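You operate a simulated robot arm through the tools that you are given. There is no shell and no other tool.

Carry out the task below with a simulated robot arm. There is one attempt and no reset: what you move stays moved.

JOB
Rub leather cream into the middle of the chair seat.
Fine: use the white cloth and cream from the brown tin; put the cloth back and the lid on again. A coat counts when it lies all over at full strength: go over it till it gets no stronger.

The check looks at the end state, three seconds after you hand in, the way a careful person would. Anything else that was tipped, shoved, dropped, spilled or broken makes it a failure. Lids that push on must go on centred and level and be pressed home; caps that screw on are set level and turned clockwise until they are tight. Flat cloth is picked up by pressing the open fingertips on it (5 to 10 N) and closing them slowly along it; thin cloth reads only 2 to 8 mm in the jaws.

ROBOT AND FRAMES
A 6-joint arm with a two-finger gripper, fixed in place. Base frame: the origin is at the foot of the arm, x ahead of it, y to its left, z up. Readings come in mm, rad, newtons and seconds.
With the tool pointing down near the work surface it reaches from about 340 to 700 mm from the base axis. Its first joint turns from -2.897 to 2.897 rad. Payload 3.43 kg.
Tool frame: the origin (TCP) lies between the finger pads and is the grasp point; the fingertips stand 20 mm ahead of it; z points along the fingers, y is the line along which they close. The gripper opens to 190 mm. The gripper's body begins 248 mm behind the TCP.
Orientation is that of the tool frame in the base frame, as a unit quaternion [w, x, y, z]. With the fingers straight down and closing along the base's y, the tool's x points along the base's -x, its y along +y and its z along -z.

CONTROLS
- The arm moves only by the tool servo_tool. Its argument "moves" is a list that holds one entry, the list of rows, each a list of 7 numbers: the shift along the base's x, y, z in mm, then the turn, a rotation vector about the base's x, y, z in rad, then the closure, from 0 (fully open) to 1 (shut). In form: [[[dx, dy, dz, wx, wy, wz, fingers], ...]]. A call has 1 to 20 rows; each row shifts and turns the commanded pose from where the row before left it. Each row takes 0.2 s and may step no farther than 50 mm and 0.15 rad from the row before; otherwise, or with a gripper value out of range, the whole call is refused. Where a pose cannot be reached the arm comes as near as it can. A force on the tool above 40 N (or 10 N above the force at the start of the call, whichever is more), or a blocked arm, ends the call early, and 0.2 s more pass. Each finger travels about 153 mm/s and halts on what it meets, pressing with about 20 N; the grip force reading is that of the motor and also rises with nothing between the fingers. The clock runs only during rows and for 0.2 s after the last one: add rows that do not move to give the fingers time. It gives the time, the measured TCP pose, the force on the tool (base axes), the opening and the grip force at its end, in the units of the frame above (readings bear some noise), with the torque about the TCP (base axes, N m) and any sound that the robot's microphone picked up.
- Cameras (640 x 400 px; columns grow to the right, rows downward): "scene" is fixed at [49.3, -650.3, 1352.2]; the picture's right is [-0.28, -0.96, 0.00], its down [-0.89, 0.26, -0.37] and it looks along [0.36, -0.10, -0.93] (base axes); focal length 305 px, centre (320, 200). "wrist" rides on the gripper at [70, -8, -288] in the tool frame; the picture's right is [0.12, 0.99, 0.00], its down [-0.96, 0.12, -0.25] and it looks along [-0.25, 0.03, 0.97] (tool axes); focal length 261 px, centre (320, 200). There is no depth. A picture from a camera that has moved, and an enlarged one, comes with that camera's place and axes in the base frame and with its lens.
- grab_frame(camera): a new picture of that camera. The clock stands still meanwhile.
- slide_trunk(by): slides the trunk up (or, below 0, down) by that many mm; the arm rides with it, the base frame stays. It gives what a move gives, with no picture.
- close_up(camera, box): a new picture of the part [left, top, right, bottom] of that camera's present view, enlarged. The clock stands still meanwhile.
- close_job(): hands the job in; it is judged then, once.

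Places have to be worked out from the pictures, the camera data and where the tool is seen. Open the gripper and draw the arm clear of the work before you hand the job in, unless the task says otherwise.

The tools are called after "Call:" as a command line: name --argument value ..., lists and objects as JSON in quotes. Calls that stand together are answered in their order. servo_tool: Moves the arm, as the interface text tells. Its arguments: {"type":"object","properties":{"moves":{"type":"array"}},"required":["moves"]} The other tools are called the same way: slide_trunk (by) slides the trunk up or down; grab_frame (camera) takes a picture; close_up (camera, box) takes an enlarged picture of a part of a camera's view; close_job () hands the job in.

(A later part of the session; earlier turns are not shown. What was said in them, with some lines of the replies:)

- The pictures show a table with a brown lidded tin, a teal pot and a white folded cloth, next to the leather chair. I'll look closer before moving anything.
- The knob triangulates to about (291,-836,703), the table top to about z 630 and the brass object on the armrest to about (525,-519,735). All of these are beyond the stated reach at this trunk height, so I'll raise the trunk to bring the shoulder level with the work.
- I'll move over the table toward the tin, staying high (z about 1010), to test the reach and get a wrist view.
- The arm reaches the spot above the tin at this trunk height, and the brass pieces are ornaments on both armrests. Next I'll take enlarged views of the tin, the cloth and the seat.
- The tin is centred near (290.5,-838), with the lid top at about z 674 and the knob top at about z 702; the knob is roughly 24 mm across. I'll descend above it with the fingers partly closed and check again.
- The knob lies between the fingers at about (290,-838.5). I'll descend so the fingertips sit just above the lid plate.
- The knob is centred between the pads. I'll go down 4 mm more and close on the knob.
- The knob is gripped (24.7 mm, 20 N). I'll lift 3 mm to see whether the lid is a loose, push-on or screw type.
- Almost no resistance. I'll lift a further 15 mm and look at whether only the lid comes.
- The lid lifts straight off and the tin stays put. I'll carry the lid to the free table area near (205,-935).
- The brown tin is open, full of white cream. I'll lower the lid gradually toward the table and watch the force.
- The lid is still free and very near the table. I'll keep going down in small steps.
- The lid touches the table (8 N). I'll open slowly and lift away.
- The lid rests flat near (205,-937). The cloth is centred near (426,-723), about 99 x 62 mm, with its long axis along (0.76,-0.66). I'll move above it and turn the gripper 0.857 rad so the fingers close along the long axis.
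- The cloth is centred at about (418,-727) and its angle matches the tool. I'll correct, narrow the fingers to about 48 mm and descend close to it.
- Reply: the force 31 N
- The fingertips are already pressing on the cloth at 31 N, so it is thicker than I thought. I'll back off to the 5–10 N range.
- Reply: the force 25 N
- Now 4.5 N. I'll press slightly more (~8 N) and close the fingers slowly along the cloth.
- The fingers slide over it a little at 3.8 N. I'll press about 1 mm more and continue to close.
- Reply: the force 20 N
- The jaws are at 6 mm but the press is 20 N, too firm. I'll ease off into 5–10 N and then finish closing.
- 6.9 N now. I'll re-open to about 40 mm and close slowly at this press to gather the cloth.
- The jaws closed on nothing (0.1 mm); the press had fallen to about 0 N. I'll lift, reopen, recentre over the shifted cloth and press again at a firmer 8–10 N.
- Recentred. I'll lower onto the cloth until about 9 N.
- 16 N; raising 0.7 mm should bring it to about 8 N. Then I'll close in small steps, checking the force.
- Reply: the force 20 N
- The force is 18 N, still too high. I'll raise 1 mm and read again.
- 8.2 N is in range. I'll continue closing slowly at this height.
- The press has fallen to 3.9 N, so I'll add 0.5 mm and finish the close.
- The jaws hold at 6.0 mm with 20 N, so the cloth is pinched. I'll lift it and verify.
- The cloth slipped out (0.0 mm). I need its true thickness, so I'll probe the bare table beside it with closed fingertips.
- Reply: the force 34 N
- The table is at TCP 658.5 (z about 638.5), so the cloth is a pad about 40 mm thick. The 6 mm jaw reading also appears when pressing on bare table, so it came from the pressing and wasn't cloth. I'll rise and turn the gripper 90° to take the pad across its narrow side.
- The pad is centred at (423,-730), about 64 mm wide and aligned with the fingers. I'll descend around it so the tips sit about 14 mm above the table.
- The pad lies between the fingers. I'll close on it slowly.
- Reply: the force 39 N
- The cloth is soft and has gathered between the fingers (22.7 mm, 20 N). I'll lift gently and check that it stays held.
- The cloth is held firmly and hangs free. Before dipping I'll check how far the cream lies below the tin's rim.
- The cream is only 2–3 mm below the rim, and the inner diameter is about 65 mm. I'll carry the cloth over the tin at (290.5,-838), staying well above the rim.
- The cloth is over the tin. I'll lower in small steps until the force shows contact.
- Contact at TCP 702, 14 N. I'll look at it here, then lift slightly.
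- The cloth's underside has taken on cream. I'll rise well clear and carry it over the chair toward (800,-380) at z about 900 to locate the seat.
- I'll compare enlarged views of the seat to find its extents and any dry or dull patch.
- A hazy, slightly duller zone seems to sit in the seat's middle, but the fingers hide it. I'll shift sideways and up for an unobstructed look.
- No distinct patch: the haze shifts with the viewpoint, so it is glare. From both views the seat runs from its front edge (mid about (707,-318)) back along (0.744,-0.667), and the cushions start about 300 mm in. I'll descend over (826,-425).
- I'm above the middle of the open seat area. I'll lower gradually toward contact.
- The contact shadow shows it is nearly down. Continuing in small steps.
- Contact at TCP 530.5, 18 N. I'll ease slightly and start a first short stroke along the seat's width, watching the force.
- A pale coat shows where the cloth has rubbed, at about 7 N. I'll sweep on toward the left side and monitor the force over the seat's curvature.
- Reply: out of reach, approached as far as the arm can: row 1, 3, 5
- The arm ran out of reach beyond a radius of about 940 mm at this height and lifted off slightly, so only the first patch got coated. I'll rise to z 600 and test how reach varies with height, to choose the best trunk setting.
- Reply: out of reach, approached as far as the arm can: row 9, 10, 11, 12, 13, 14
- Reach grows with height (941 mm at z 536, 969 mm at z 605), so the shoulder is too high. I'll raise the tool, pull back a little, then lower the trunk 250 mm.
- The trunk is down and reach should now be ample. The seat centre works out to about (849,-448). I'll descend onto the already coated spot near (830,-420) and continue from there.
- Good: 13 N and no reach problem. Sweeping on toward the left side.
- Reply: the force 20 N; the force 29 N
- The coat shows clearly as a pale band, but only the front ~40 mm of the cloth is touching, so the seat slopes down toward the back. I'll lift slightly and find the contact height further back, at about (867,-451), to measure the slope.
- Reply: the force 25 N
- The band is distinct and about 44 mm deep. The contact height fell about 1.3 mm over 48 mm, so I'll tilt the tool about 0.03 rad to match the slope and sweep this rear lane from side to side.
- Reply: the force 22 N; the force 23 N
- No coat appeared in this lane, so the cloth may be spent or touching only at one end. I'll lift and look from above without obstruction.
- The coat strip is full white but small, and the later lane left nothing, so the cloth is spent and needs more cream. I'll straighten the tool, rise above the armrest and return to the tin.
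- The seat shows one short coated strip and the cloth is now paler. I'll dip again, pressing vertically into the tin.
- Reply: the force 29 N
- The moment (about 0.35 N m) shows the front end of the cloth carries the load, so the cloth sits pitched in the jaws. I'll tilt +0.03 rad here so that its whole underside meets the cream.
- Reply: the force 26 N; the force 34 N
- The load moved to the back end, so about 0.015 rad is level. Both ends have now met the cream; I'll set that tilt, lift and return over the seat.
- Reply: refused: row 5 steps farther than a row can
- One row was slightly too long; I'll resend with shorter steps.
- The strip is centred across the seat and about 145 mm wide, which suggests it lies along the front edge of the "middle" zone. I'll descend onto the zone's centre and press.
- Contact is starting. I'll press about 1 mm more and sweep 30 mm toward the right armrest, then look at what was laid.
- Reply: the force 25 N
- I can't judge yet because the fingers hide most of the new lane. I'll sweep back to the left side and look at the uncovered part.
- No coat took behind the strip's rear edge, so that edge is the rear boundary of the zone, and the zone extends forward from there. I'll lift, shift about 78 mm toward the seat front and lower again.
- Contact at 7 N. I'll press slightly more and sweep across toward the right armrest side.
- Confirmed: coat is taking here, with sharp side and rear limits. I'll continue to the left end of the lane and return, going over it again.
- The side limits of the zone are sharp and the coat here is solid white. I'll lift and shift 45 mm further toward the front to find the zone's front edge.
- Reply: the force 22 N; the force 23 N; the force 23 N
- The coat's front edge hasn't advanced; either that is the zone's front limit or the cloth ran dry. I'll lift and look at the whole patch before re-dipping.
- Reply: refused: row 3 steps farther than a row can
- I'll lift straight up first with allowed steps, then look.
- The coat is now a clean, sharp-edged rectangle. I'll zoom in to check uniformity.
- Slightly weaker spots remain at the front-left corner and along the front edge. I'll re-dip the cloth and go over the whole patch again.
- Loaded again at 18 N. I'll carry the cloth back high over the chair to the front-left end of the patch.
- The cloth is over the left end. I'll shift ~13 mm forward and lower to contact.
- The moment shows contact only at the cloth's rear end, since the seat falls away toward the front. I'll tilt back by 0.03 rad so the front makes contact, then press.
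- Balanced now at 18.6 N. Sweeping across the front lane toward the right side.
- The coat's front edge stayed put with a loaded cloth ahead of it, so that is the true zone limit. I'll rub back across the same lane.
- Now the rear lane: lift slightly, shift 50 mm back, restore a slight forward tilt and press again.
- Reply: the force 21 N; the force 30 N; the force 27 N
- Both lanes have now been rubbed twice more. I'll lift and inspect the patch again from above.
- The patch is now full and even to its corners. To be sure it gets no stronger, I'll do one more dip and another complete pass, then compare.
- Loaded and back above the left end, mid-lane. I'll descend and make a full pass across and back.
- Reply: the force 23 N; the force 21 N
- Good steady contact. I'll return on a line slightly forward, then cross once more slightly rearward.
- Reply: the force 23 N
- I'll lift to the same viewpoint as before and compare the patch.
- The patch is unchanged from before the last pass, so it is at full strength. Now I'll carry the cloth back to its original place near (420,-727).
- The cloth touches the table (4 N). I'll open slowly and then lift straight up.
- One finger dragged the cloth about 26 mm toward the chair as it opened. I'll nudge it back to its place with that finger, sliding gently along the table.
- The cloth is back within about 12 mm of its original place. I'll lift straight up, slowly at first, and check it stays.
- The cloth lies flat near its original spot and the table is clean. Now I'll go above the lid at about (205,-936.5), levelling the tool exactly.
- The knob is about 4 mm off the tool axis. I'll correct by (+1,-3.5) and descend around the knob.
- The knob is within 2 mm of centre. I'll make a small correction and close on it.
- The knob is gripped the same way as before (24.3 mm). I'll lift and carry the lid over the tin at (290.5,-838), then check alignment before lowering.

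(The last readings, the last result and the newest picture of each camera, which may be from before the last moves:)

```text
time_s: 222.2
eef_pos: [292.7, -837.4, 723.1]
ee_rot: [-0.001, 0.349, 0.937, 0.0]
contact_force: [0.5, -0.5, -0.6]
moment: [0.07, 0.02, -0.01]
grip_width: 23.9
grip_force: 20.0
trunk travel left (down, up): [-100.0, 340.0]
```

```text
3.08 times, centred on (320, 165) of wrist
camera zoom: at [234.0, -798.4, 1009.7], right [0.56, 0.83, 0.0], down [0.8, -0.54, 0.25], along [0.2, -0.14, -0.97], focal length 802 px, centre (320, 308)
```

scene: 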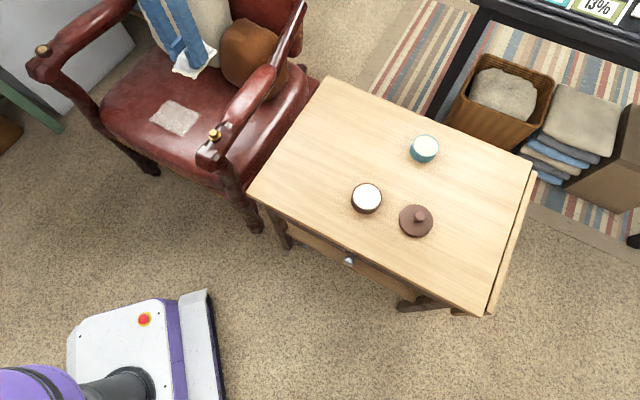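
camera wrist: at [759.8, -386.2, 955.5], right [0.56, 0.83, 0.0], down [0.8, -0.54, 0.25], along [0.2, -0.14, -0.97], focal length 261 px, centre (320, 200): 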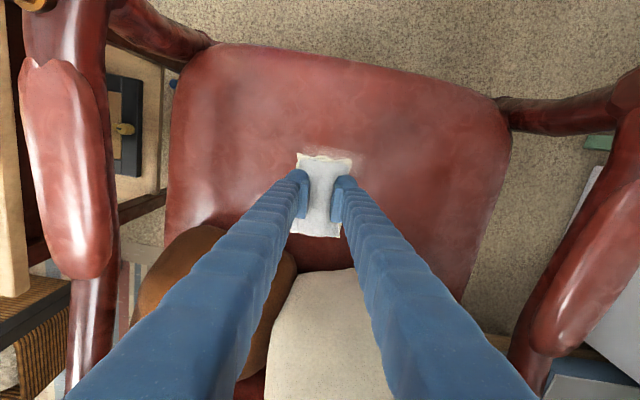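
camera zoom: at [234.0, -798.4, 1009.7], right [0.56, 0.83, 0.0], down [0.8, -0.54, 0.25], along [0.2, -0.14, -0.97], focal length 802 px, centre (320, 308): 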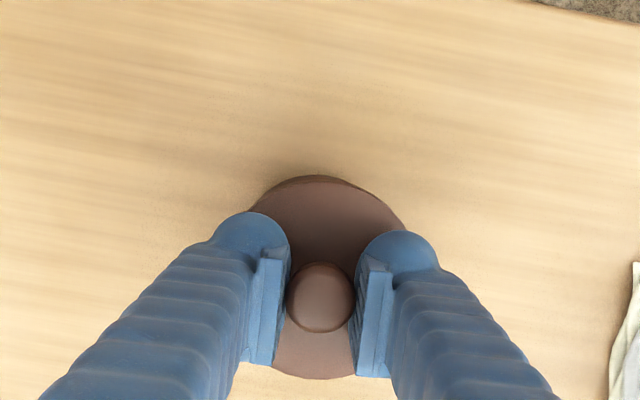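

I'll take a couple of still readings to average out the position noise before seating the lid.

Call:
servo_tool --moves '[[[0, 0, 0, 0, 0, 0, 1]]]'

Call:
servo_tool --moves '[[[0, 0, 0, 0, 0, 0, 1]]]'

Call:
servo_tool --moves '[[[0, 0, 0, 0, 0, 0, 1]]]'

Call:
servo_tool --moves '[[[0, 0, 0, 0, 0, 0, 1]]]'

Call:
close_up --camera "scene" --box '[340, 165, 400, 215]'

```text
time_s: 222.6
eef_pos: [292.9, -837.5, 723.7]
ee_rot: [0.0, 0.349, 0.937, 0.0]
contact_force: [0.1, -0.2, -0.6]
moment: [-0.02, 0.01, 0.02]
grip_width: 24.1
grip_force: 19.9
trunk travel left (down, up): [-100.0, 340.0]
```

```text
time_s: 222.9
eef_pos: [291.7, -838.1, 722.4]
ee_rot: [0.0, 0.349, 0.937, 0.0]
contact_force: [0.2, 0.4, -0.2]
moment: [0.04, -0.01, -0.01]
grip_width: 24.2
grip_force: 19.5
trunk travel left (down, up): [-100.0, 340.0]
```

```text
time_s: 223.3
eef_pos: [292.7, -837.4, 722.3]
ee_rot: [0.0, 0.35, 0.937, 0.0]
contact_force: [0.2, -1.0, 0.4]
moment: [0.01, -0.02, -0.01]
grip_width: 23.9
grip_force: 20.0
trunk travel left (down, up): [-100.0, 340.0]
```

```text
time_s: 223.8
eef_pos: [293.0, -837.5, 723.6]
ee_rot: [0.0, 0.349, 0.937, 0.0]
contact_force: [-0.1, 0.2, -0.4]
moment: [-0.01, 0.0, -0.01]
grip_width: 23.9
grip_force: 20.0
trunk travel left (down, up): [-100.0, 340.0]
```

```text
8.00 times, centred on (370, 190) of scene
camera zoom: at [49.3, -650.3, 1352.2], right [-0.28, -0.96, 0.0], down [-0.89, 0.26, -0.37], along [0.36, -0.1, -0.93], focal length 2443 px, centre (-80, 280)
```

zoom: 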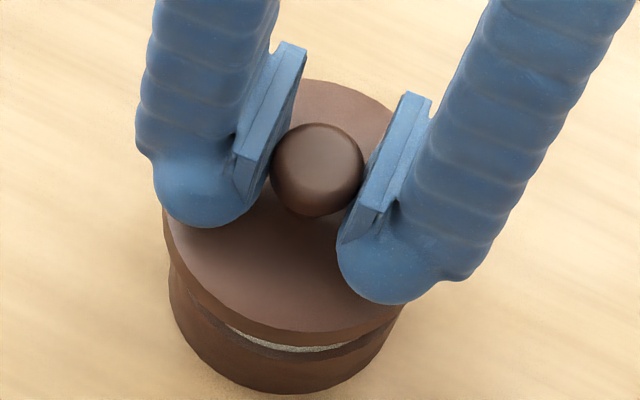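

The averaged reading and the scene picture both put the lid about (+2.9,+1.2) mm off the tin's axis. I'll correct and lower to just above seating.

Call:
servo_tool --moves '[[[-2.9, -1.2, 0, 0, 0, 0, 1], [0, 0, -6, 0, 0, 0, 1], [0, 0, -5, 0, 0, 0, 1], [0, 0, 0, 0, 0, 0, 1]]]'

Call:
close_up --camera "scene" --box '[340, 165, 400, 215]'

```text
time_s: 224.8
eef_pos: [287.9, -839.4, 714.0]
ee_rot: [0.0, 0.35, 0.937, 0.0]
contact_force: [-0.1, 0.2, 0.2]
moment: [0.0, 0.03, -0.04]
grip_width: 24.0
grip_force: 19.4
trunk travel left (down, up): [-100.0, 340.0]
```

```text
8.00 times, centred on (370, 190) of scene
camera zoom: at [49.3, -650.3, 1352.2], right [-0.28, -0.96, 0.0], down [-0.89, 0.26, -0.37], along [0.36, -0.1, -0.93], focal length 2443 px, centre (-80, 280)
```

zoom: 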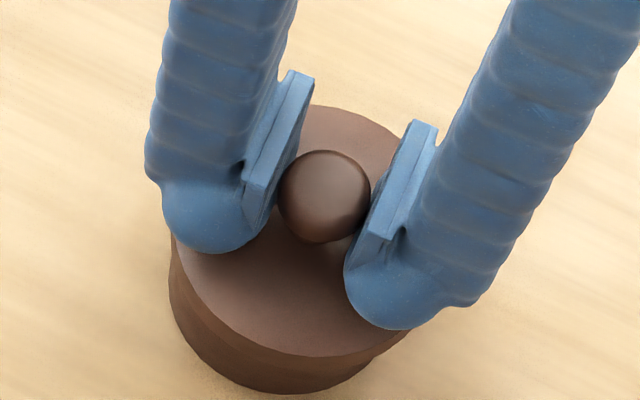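

The projection of an aligned lid matches what I see to within about 1 mm. Lowering in small steps onto the tin.

Call:
servo_tool --moves '[[[0, 0, -3, 0, 0, 0, 1], [0, 0, -3, 0, 0, 0, 1], [0, 0, -2, 0, 0, 0, 1], [0, 0, 0, 0, 0, 0, 1]]]'

Call:
servo_tool --moves '[[[0, 0, -2, 0, 0, 0, 1], [0, 0, 0, 0, 0, 0, 1]]]'

```text
time_s: 225.8
eef_pos: [287.7, -841.6, 707.6]
ee_rot: [0.0, 0.35, 0.937, 0.0]
contact_force: [0.1, 0.2, -0.3]
moment: [-0.01, -0.01, 0.02]
grip_width: 24.2
grip_force: 20.5
trunk travel left (down, up): [-100.0, 340.0]
```

```text
time_s: 226.3
eef_pos: [287.4, -841.2, 706.2]
ee_rot: [0.0, 0.349, 0.937, 0.0]
contact_force: [-0.5, 0.0, -0.2]
moment: [-0.01, 0.02, -0.01]
grip_width: 24.1
grip_force: 20.4
trunk travel left (down, up): [-100.0, 340.0]
```

The readings now say (287.5,-841), slightly off from expectation, so I'll check the picture before pressing.

Call:
servo_tool --moves '[[[0, 0, 0, 0, 0, 0, 1]]]'

Call:
close_up --camera "scene" --box '[340, 165, 400, 215]'

Call:
close_up --camera "wrist" --box '[260, 120, 380, 230]'

```text
time_s: 226.8
eef_pos: [288.8, -841.0, 704.4]
ee_rot: [0.0, 0.349, 0.937, 0.0]
contact_force: [0.2, 0.5, 0.3]
moment: [-0.03, -0.04, -0.01]
grip_width: 24.1
grip_force: 20.1
trunk travel left (down, up): [-100.0, 340.0]
```

```text
8.00 times, centred on (370, 190) of scene
camera zoom: at [49.3, -650.3, 1352.2], right [-0.28, -0.96, 0.0], down [-0.89, 0.26, -0.37], along [0.36, -0.1, -0.93], focal length 2443 px, centre (-80, 280)
```

zoom: 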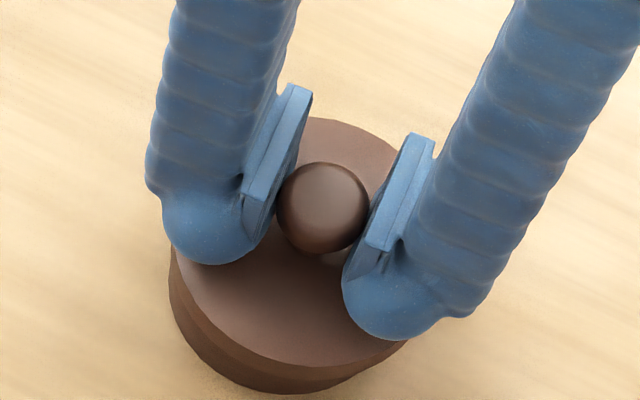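

```text
3.64 times, centred on (320, 175) of wrist
camera zoom: at [229.2, -801.0, 992.5], right [0.56, 0.83, 0.0], down [0.8, -0.54, 0.25], along [0.2, -0.14, -0.97], focal length 948 px, centre (320, 291)
```

zoom: 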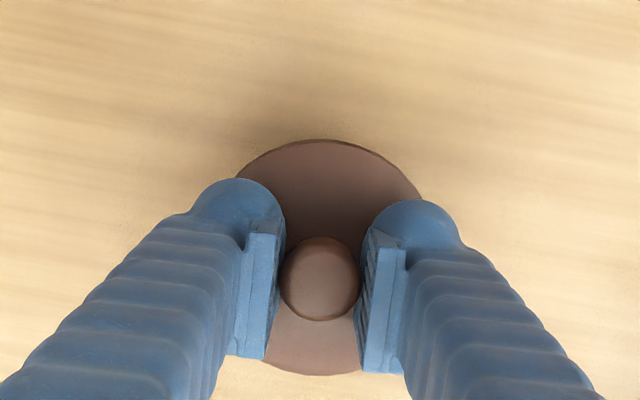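

The picture agrees with an aligned lid to within 0.5 mm. I'll continue lowering until the force rises.

Call:
servo_tool --moves '[[[0, 0, -2, 0, 0, 0, 1], [0, 0, 0, 0, 0, 0, 1]]]'

Call:
servo_tool --moves '[[[0, 0, -1.5, 0, 0, 0, 1], [0, 0, 0, 0, 0, 0, 1]]]'

Call:
servo_tool --moves '[[[0, 0, -1.5, 0, 0, 0, 1], [0, 0, 0, 0, 0, 0, 1]]]'

```text
time_s: 227.3
eef_pos: [287.9, -841.3, 702.6]
ee_rot: [0.0, 0.349, 0.937, 0.0]
contact_force: [0.6, 0.8, 0.9]
moment: [0.03, -0.05, -0.04]
grip_width: 23.8
grip_force: 20.6
trunk travel left (down, up): [-100.0, 340.0]
```

```text
time_s: 227.9
eef_pos: [287.9, -841.8, 701.5]
ee_rot: [0.0, 0.349, 0.937, 0.0]
contact_force: [0.1, 0.4, -0.4]
moment: [-0.01, -0.01, 0.02]
grip_width: 24.2
grip_force: 20.2
trunk travel left (down, up): [-100.0, 340.0]
```

```text
time_s: 228.6
eef_pos: [288.9, -841.6, 698.6]
ee_rot: [0.0, 0.349, 0.937, 0.0]
contact_force: [1.4, 1.5, -0.6]
moment: [0.02, -0.05, -0.01]
grip_width: 23.8
grip_force: 20.0
trunk travel left (down, up): [-100.0, 340.0]
```

No resistance yet; the seating height with this grip should be about 699. I'll go on down in 1 mm steps.

Call:
servo_tool --moves '[[[0, 0, -1, 0, 0, 0, 1], [0, 0, 0, 0, 0, 0, 1]]]'

Call:
servo_tool --moves '[[[0, 0, -1, 0, 0, 0, 1], [0, 0, 0, 0, 0, 0, 1]]]'

Call:
close_up --camera "scene" --box '[340, 165, 400, 215]'

```text
time_s: 229.2
eef_pos: [288.4, -840.2, 699.4]
ee_rot: [0.0, 0.35, 0.937, 0.0]
contact_force: [0.8, 0.2, 0.6]
moment: [0.01, -0.04, -0.01]
grip_width: 24.0
grip_force: 20.0
trunk travel left (down, up): [-100.0, 340.0]
```

```text
time_s: 229.8
eef_pos: [289.2, -839.5, 699.1]
ee_rot: [0.0, 0.349, 0.937, 0.0]
contact_force: [1.8, 1.0, 3.0]
moment: [-0.06, 0.01, -0.04]
grip_width: 23.7
grip_force: 19.5
trunk travel left (down, up): [-100.0, 340.0]
```

```text
8.00 times, centred on (370, 190) of scene
camera zoom: at [49.3, -650.3, 1352.2], right [-0.28, -0.96, 0.0], down [-0.89, 0.26, -0.37], along [0.36, -0.1, -0.93], focal length 2443 px, centre (-80, 280)
```

zoom: 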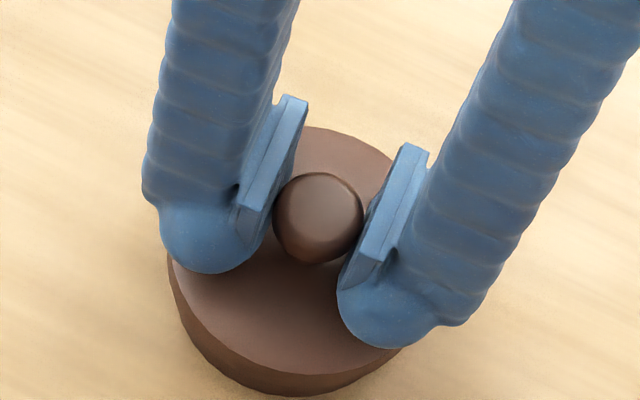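

The lid is meeting the tin (3 N). I'll press down step by step to push it home.

Call:
servo_tool --moves '[[[0, 0, -1, 0, 0, 0, 1], [0, 0, 0, 0, 0, 0, 1]]]'

Call:
servo_tool --moves '[[[0, 0, -1, 0, 0, 0, 1], [0, 0, 0, 0, 0, 0, 1]]]'

Call:
servo_tool --moves '[[[0, 0, -1, 0, 0, 0, 1], [0, 0, 0, 0, 0, 0, 1]]]'

```text
time_s: 230.3
eef_pos: [287.9, -840.0, 698.3]
ee_rot: [0.0, 0.349, 0.937, -0.001]
contact_force: [2.5, 1.4, 11.2]
moment: [0.04, 0.0, -0.03]
grip_width: 23.9
grip_force: 20.0
trunk travel left (down, up): [-100.0, 340.0]
```

```text
time_s: 230.9
eef_pos: [288.5, -839.6, 697.6]
ee_rot: [0.0, 0.349, 0.937, -0.001]
contact_force: [3.1, -1.6, 19.1]
moment: [0.01, 0.02, -0.01]
grip_width: 24.1
grip_force: 19.8
trunk travel left (down, up): [-100.0, 340.0]
```

```text
time_s: 231.6
eef_pos: [287.4, -838.8, 694.3]
ee_rot: [0.0, 0.349, 0.937, 0.0]
contact_force: [2.0, 0.4, 12.4]
moment: [0.01, -0.06, -0.01]
grip_width: 22.1
grip_force: 20.2
trunk travel left (down, up): [-100.0, 340.0]
```

At 19 N something gave: either the lid moved home or the pads slid on the knob. I'll release, lift clear and look.

Call:
servo_tool --moves '[[[0, 0, 1, 0, 0, 0, 0.9], [0, 0, 0, 0, 0, 0, 0.82], [0, 0, 0, 0, 0, 0, 0.72], [0, 0, 0, 0, 0, 0, 0.65], [0, 0, 0, 0, 0, 0, 0.65], [0, 0, 20, 0, 0, 0, 0.65], [0, 0, 40, 0, 0, 0, 0.65], [0, 0, 40, 0, 0, 0, 0.65], [0, 0, 40, 0, 0, 0, 0.65], [0, 0, 0, 0, 0, 0, 0.65]]]'

Call:
close_up --camera "scene" --box '[340, 165, 400, 215]'

Call:
close_up --camera "wrist" --box '[260, 100, 380, 200]'

```text
time_s: 233.8
eef_pos: [285.8, -839.8, 836.0]
ee_rot: [0.0, 0.35, 0.937, -0.001]
contact_force: [0.4, 0.6, -0.2]
moment: [-0.06, 0.01, 0.0]
grip_width: 66.7
grip_force: 0.1
trunk travel left (down, up): [-100.0, 340.0]
```

```text
8.00 times, centred on (370, 190) of scene
camera zoom: at [49.3, -650.3, 1352.2], right [-0.28, -0.96, 0.0], down [-0.89, 0.26, -0.37], along [0.36, -0.1, -0.93], focal length 2443 px, centre (-80, 280)
```

zoom: 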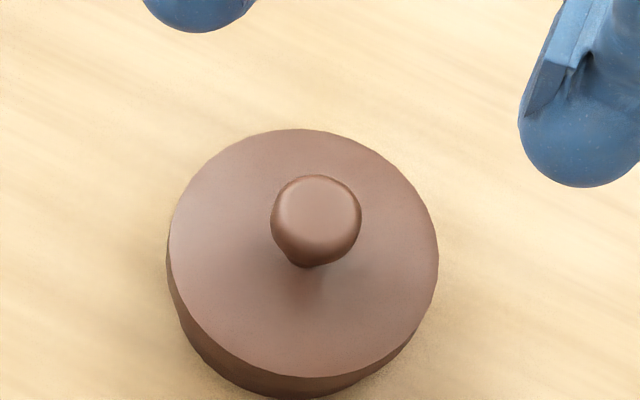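

```text
4.00 times, centred on (320, 150) of wrist
camera zoom: at [227.1, -801.1, 1123.2], right [0.56, 0.83, 0.0], down [0.8, -0.54, 0.25], along [0.2, -0.14, -0.97], focal length 1043 px, centre (320, 400)
```

zoom: 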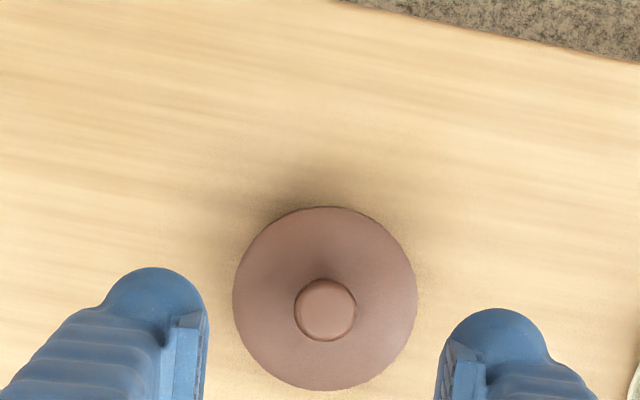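

The lid sits level, with the same gap to the tin's base as at the start. To be sure it is pressed home, I'll close the fingers and press straight down on the knob's centre.

Call:
servo_tool --moves '[[[2.1, 1.7, 0, 0, 0, 0, 0.85], [0, 0, -40, 0, 0, 0, 1], [0, 0, -40, 0, 0, 0, 1], [0, 0, -20, 0, 0, 0, 1], [0, 0, -8, 0, 0, 0, 1], [0, 0, 0, 0, 0, 0, 1]]]'

Call:
close_up --camera "wrist" --box '[260, 120, 380, 230]'

Call:
close_up --camera "scene" --box '[340, 150, 400, 210]'

```text
time_s: 235.2
eef_pos: [291.1, -839.8, 727.4]
ee_rot: [0.0, 0.349, 0.937, 0.0]
contact_force: [0.4, 1.3, -1.0]
moment: [0.03, 0.01, -0.01]
grip_width: 0.1
grip_force: 19.8
trunk travel left (down, up): [-100.0, 340.0]
```

```text
3.64 times, centred on (320, 175) of wrist
camera zoom: at [231.3, -799.5, 1015.5], right [0.56, 0.83, 0.0], down [0.8, -0.54, 0.25], along [0.2, -0.14, -0.97], focal length 948 px, centre (320, 291)
```

zoom: 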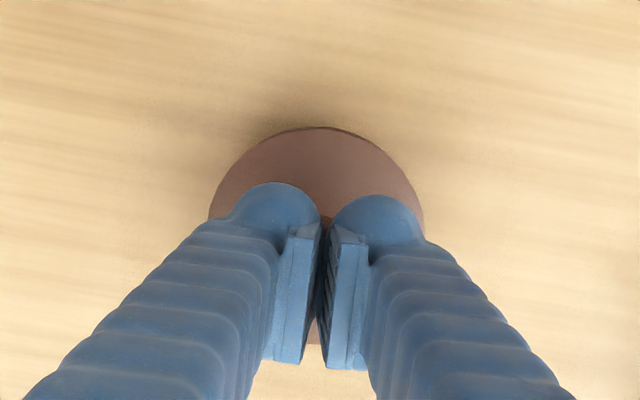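

```text
6.67 times, centred on (370, 180) of scene
camera zoom: at [49.3, -650.3, 1352.2], right [-0.28, -0.96, 0.0], down [-0.89, 0.26, -0.37], along [0.36, -0.1, -0.93], focal length 2036 px, centre (-13, 333)
```

zoom: 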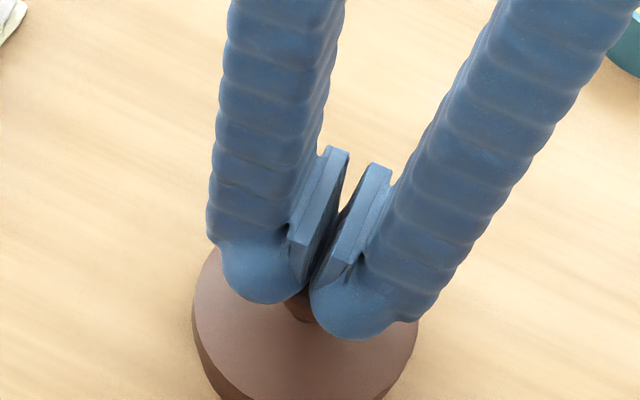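

The closed fingertips are centred over the knob. Pressing down in small steps.

Call:
servo_tool --moves '[[[0, 0, -2, 0, 0, 0, 1], [0, 0, -2, 0, 0, 0, 1], [0, 0, 0, 0, 0, 0, 1]]]'

Call:
servo_tool --moves '[[[0, 0, -1.5, 0, 0, 0, 1], [0, 0, 0, 0, 0, 0, 1]]]'

Call:
servo_tool --moves '[[[0, 0, -1.5, 0, 0, 0, 1], [0, 0, 0, 0, 0, 0, 1]]]'

```text
time_s: 235.9
eef_pos: [289.7, -838.2, 724.9]
ee_rot: [0.0, 0.351, 0.936, 0.0]
contact_force: [-0.5, -0.3, 0.5]
moment: [-0.02, -0.01, -0.03]
grip_width: 0.1
grip_force: 20.4
trunk travel left (down, up): [-100.0, 340.0]
```

```text
time_s: 236.6
eef_pos: [289.9, -837.3, 722.9]
ee_rot: [-0.001, 0.349, 0.937, 0.0]
contact_force: [0.6, 0.1, -0.2]
moment: [-0.02, -0.02, 0.01]
grip_width: 0.0
grip_force: 20.1
trunk travel left (down, up): [-100.0, 340.0]
```

```text
time_s: 237.2
eef_pos: [289.1, -838.3, 722.4]
ee_rot: [0.0, 0.349, 0.937, -0.001]
contact_force: [0.1, 1.7, 6.0]
moment: [0.01, 0.01, -0.02]
grip_width: 6.1
grip_force: 19.6
trunk travel left (down, up): [-100.0, 340.0]
```

Call:
servo_tool --moves '[[[0, 0, -1.5, 0, 0, 0, 1], [0, 0, 0, 0, 0, 0, 1]]]'

Call:
servo_tool --moves '[[[0, 0, -1, 0, 0, 0, 1], [0, 0, 0, 0, 0, 0, 1]]]'

```text
time_s: 237.8
eef_pos: [290.4, -839.7, 721.5]
ee_rot: [0.001, 0.349, 0.937, -0.001]
contact_force: [-1.3, 2.8, 17.2]
moment: [-0.06, 0.21, -0.03]
grip_width: 6.3
grip_force: 20.4
trunk travel left (down, up): [-100.0, 340.0]
```

```text
time_s: 238.3
eef_pos: [289.6, -837.8, 721.9]
ee_rot: [0.001, 0.349, 0.937, -0.001]
contact_force: [-0.5, -3.5, 26.7]
moment: [-0.27, 0.25, -0.01]
grip_width: 6.0
grip_force: 19.5
trunk travel left (down, up): [-100.0, 340.0]
```

The press rose stiffly to 27 N with the knob top at about z 701.7, the same as at the start. One last slightly firmer push, then I'll lift away.

Call:
servo_tool --moves '[[[0, 0, -0.7, 0, 0, 0, 1], [0, 0, 0, 0, 0, 0, 1]]]'

Call:
servo_tool --moves '[[[0, 0, 3, 0, 0, 0, 1], [0, 0, 15, 0, 0, 0, 1], [0, 0, 40, 0, 0, 0, 1], [0, 0, 45, 0, 0, 0, 1], [0, 0, 45, 0, 0, 0, 1], [0, 0, 0, 0, 0, 0, 1]]]'

Call:
close_up --camera "scene" --box '[340, 165, 400, 215]'

Call:
close_up --camera "wrist" --box '[220, 60, 420, 220]'

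```text
time_s: 238.9
eef_pos: [290.7, -838.1, 721.6]
ee_rot: [0.002, 0.348, 0.937, -0.001]
contact_force: [-0.7, -5.7, 35.8]
moment: [-0.38, 0.34, 0.02]
grip_width: 6.0
grip_force: 20.1
trunk travel left (down, up): [-100.0, 340.0]
```

```text
time_s: 240.3
eef_pos: [292.2, -837.9, 865.8]
ee_rot: [0.0, 0.349, 0.937, 0.0]
contact_force: [-0.1, 0.3, 0.5]
moment: [-0.08, 0.0, -0.01]
grip_width: 0.0
grip_force: 19.8
trunk travel left (down, up): [-100.0, 340.0]
```

```text
8.00 times, centred on (370, 190) of scene
camera zoom: at [49.3, -650.3, 1352.2], right [-0.28, -0.96, 0.0], down [-0.89, 0.26, -0.37], along [0.36, -0.1, -0.93], focal length 2443 px, centre (-80, 280)
```

zoom: 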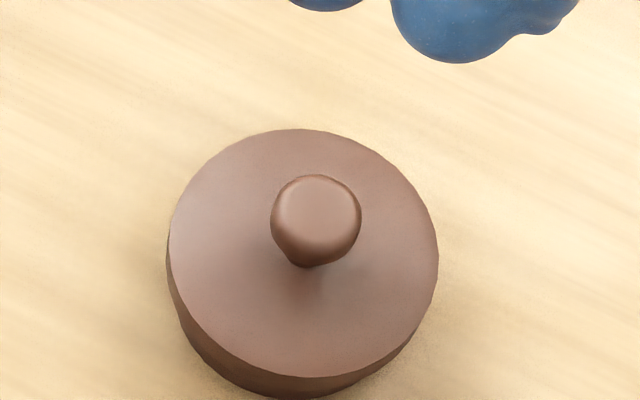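

```text
2.50 times, centred on (320, 140) of wrist
camera zoom: at [232.3, -798.4, 1152.8], right [0.56, 0.83, 0.0], down [0.8, -0.54, 0.25], along [0.2, -0.14, -0.97], focal length 652 px, centre (320, 350)
```

zoom: 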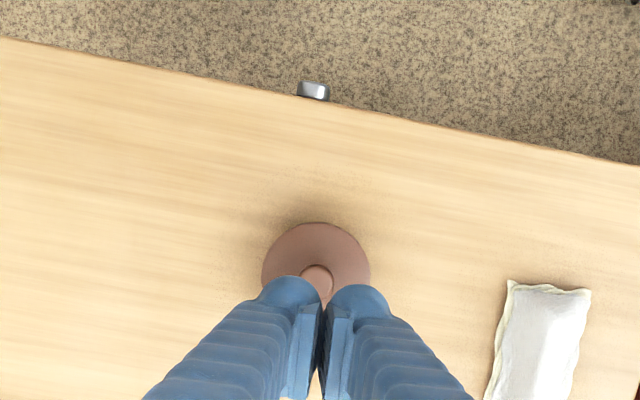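

The lid didn't move under 36 N, so it is home, centred and level. I'll open the gripper, draw back to the starting area and take a final look.

Call:
servo_tool --moves '[[[0, 0, 45, 0, 0, 0, 0.8], [0, 0, 45, 0, 0, 0, 0.5], [0, 0, 15, 0, 0, 0, 0.2], [12, 32, 0, 0, 0, 0, 0], [12, 32, 0, 0, 0, 0, 0], [12, 32, 0, 0, 0, 0, 0], [12, 32, 0, 0, 0, 0, 0], [12, 32, 0, 0, 0, 0, 0], [12, 32, 0, 0, 0, 0, 0], [12, 32, 0, 0, 0, 0, 0], [12, 32, 0, 0, 0, 0, 0], [12, 32, 0, 0, 0, 0, 0], [12, 32, 0, 0, 0, 0, 0], [0, 0, 0, 0, 0, 0, 0]]]'

Call:
grab_frame --camera "scene"

Call:
grab_frame --camera "wrist"

Call:
close_up --camera "scene" --box '[250, 100, 450, 240]'

Call:
close_up --camera "scene" --box '[90, 40, 270, 160]'

```text
time_s: 243.3
eef_pos: [408.3, -516.0, 969.8]
ee_rot: [0.0, 0.35, 0.937, 0.0]
contact_force: [0.4, 0.3, 0.8]
moment: [-0.11, 0.03, 0.01]
grip_width: 189.8
grip_force: 0.1
trunk travel left (down, up): [-100.0, 340.0]
```

```text
taken
```

scene: 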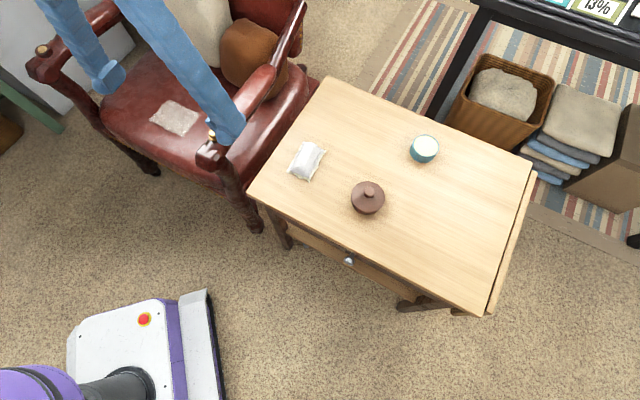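

```text
taken
camera wrist: at [349.5, -476.0, 1258.4], right [0.56, 0.83, 0.0], down [0.8, -0.54, 0.25], along [0.2, -0.14, -0.97], focal length 261 px, centre (320, 200)
```

wrist: 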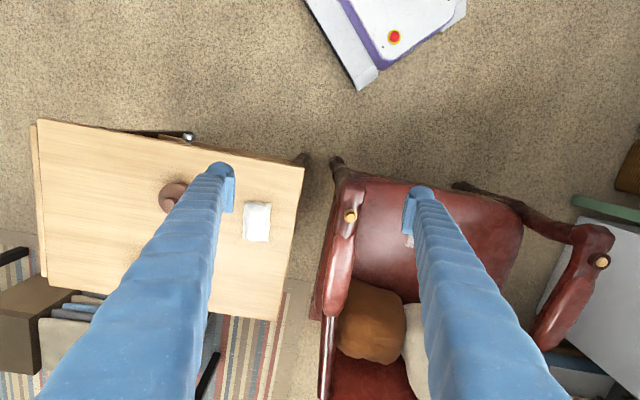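

```text
2.86 times, centred on (350, 170) of scene
camera zoom: at [49.3, -650.3, 1352.2], right [-0.28, -0.96, 0.0], down [-0.89, 0.26, -0.37], along [0.36, -0.1, -0.93], focal length 872 px, centre (234, 286)
```

zoom: 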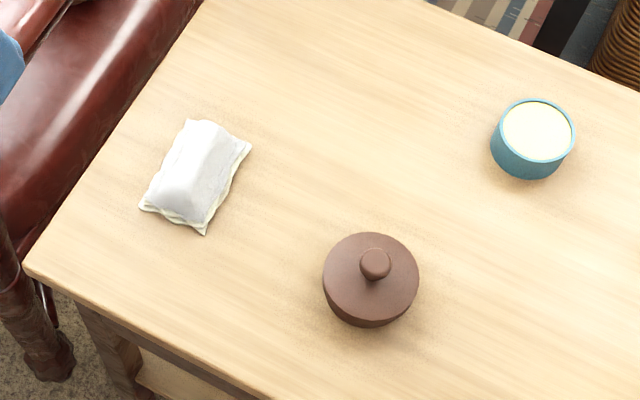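

```text
3.33 times, centred on (180, 100) of scene
camera zoom: at [49.3, -650.3, 1352.2], right [-0.28, -0.96, 0.0], down [-0.89, 0.26, -0.37], along [0.36, -0.1, -0.93], focal length 1018 px, centre (787, 533)
```

zoom: 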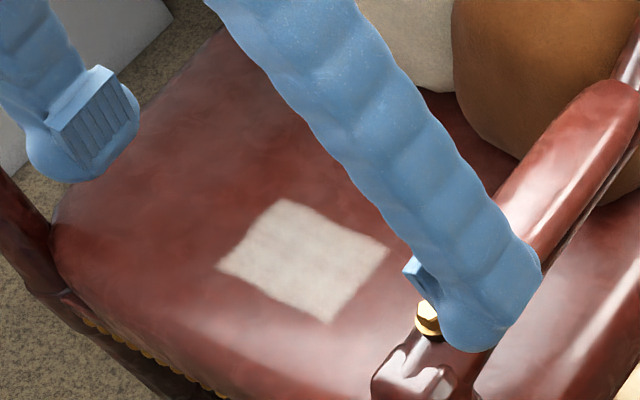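

The seat patch is evenly coated, the lid is on level and pressed home, and the cloth is back within about 13 mm of its original place. Nothing else has moved and the open gripper is well clear, so I'm handing in.

Call:
close_job

```text
The job is handed in.
```

I rubbed the cream into the middle of the chair seat, put the lid back on the brown tin and returned the cloth to the table. The job is handed in; I don't have the verdict.

- **Coat:** It covers a sharp-edged patch in the middle of the seat, about 145 by 100 mm. The cream only took inside that patch; rubbing beyond its front and rear edges left nothing. I loaded the cloth from the tin four times. The last full pass made no visible change, so I judged it at full strength.
- **Lid:** It is centred and level on the tin. It did not move when I pressed on the knob with 36 N. The tin may have shifted by about 2 mm.
- **Cloth:** It lies flat about 13 mm from where it started, because one finger dragged it as the gripper opened and I nudged it back. Its underside still has cream on it; the table looked clean in the last pictures.
- **Everything else:** Nothing else appears to have moved. The gripper is open and back near its starting position. The trunk ended 50 mm lower than it began, because the seat was out of reach otherwise.
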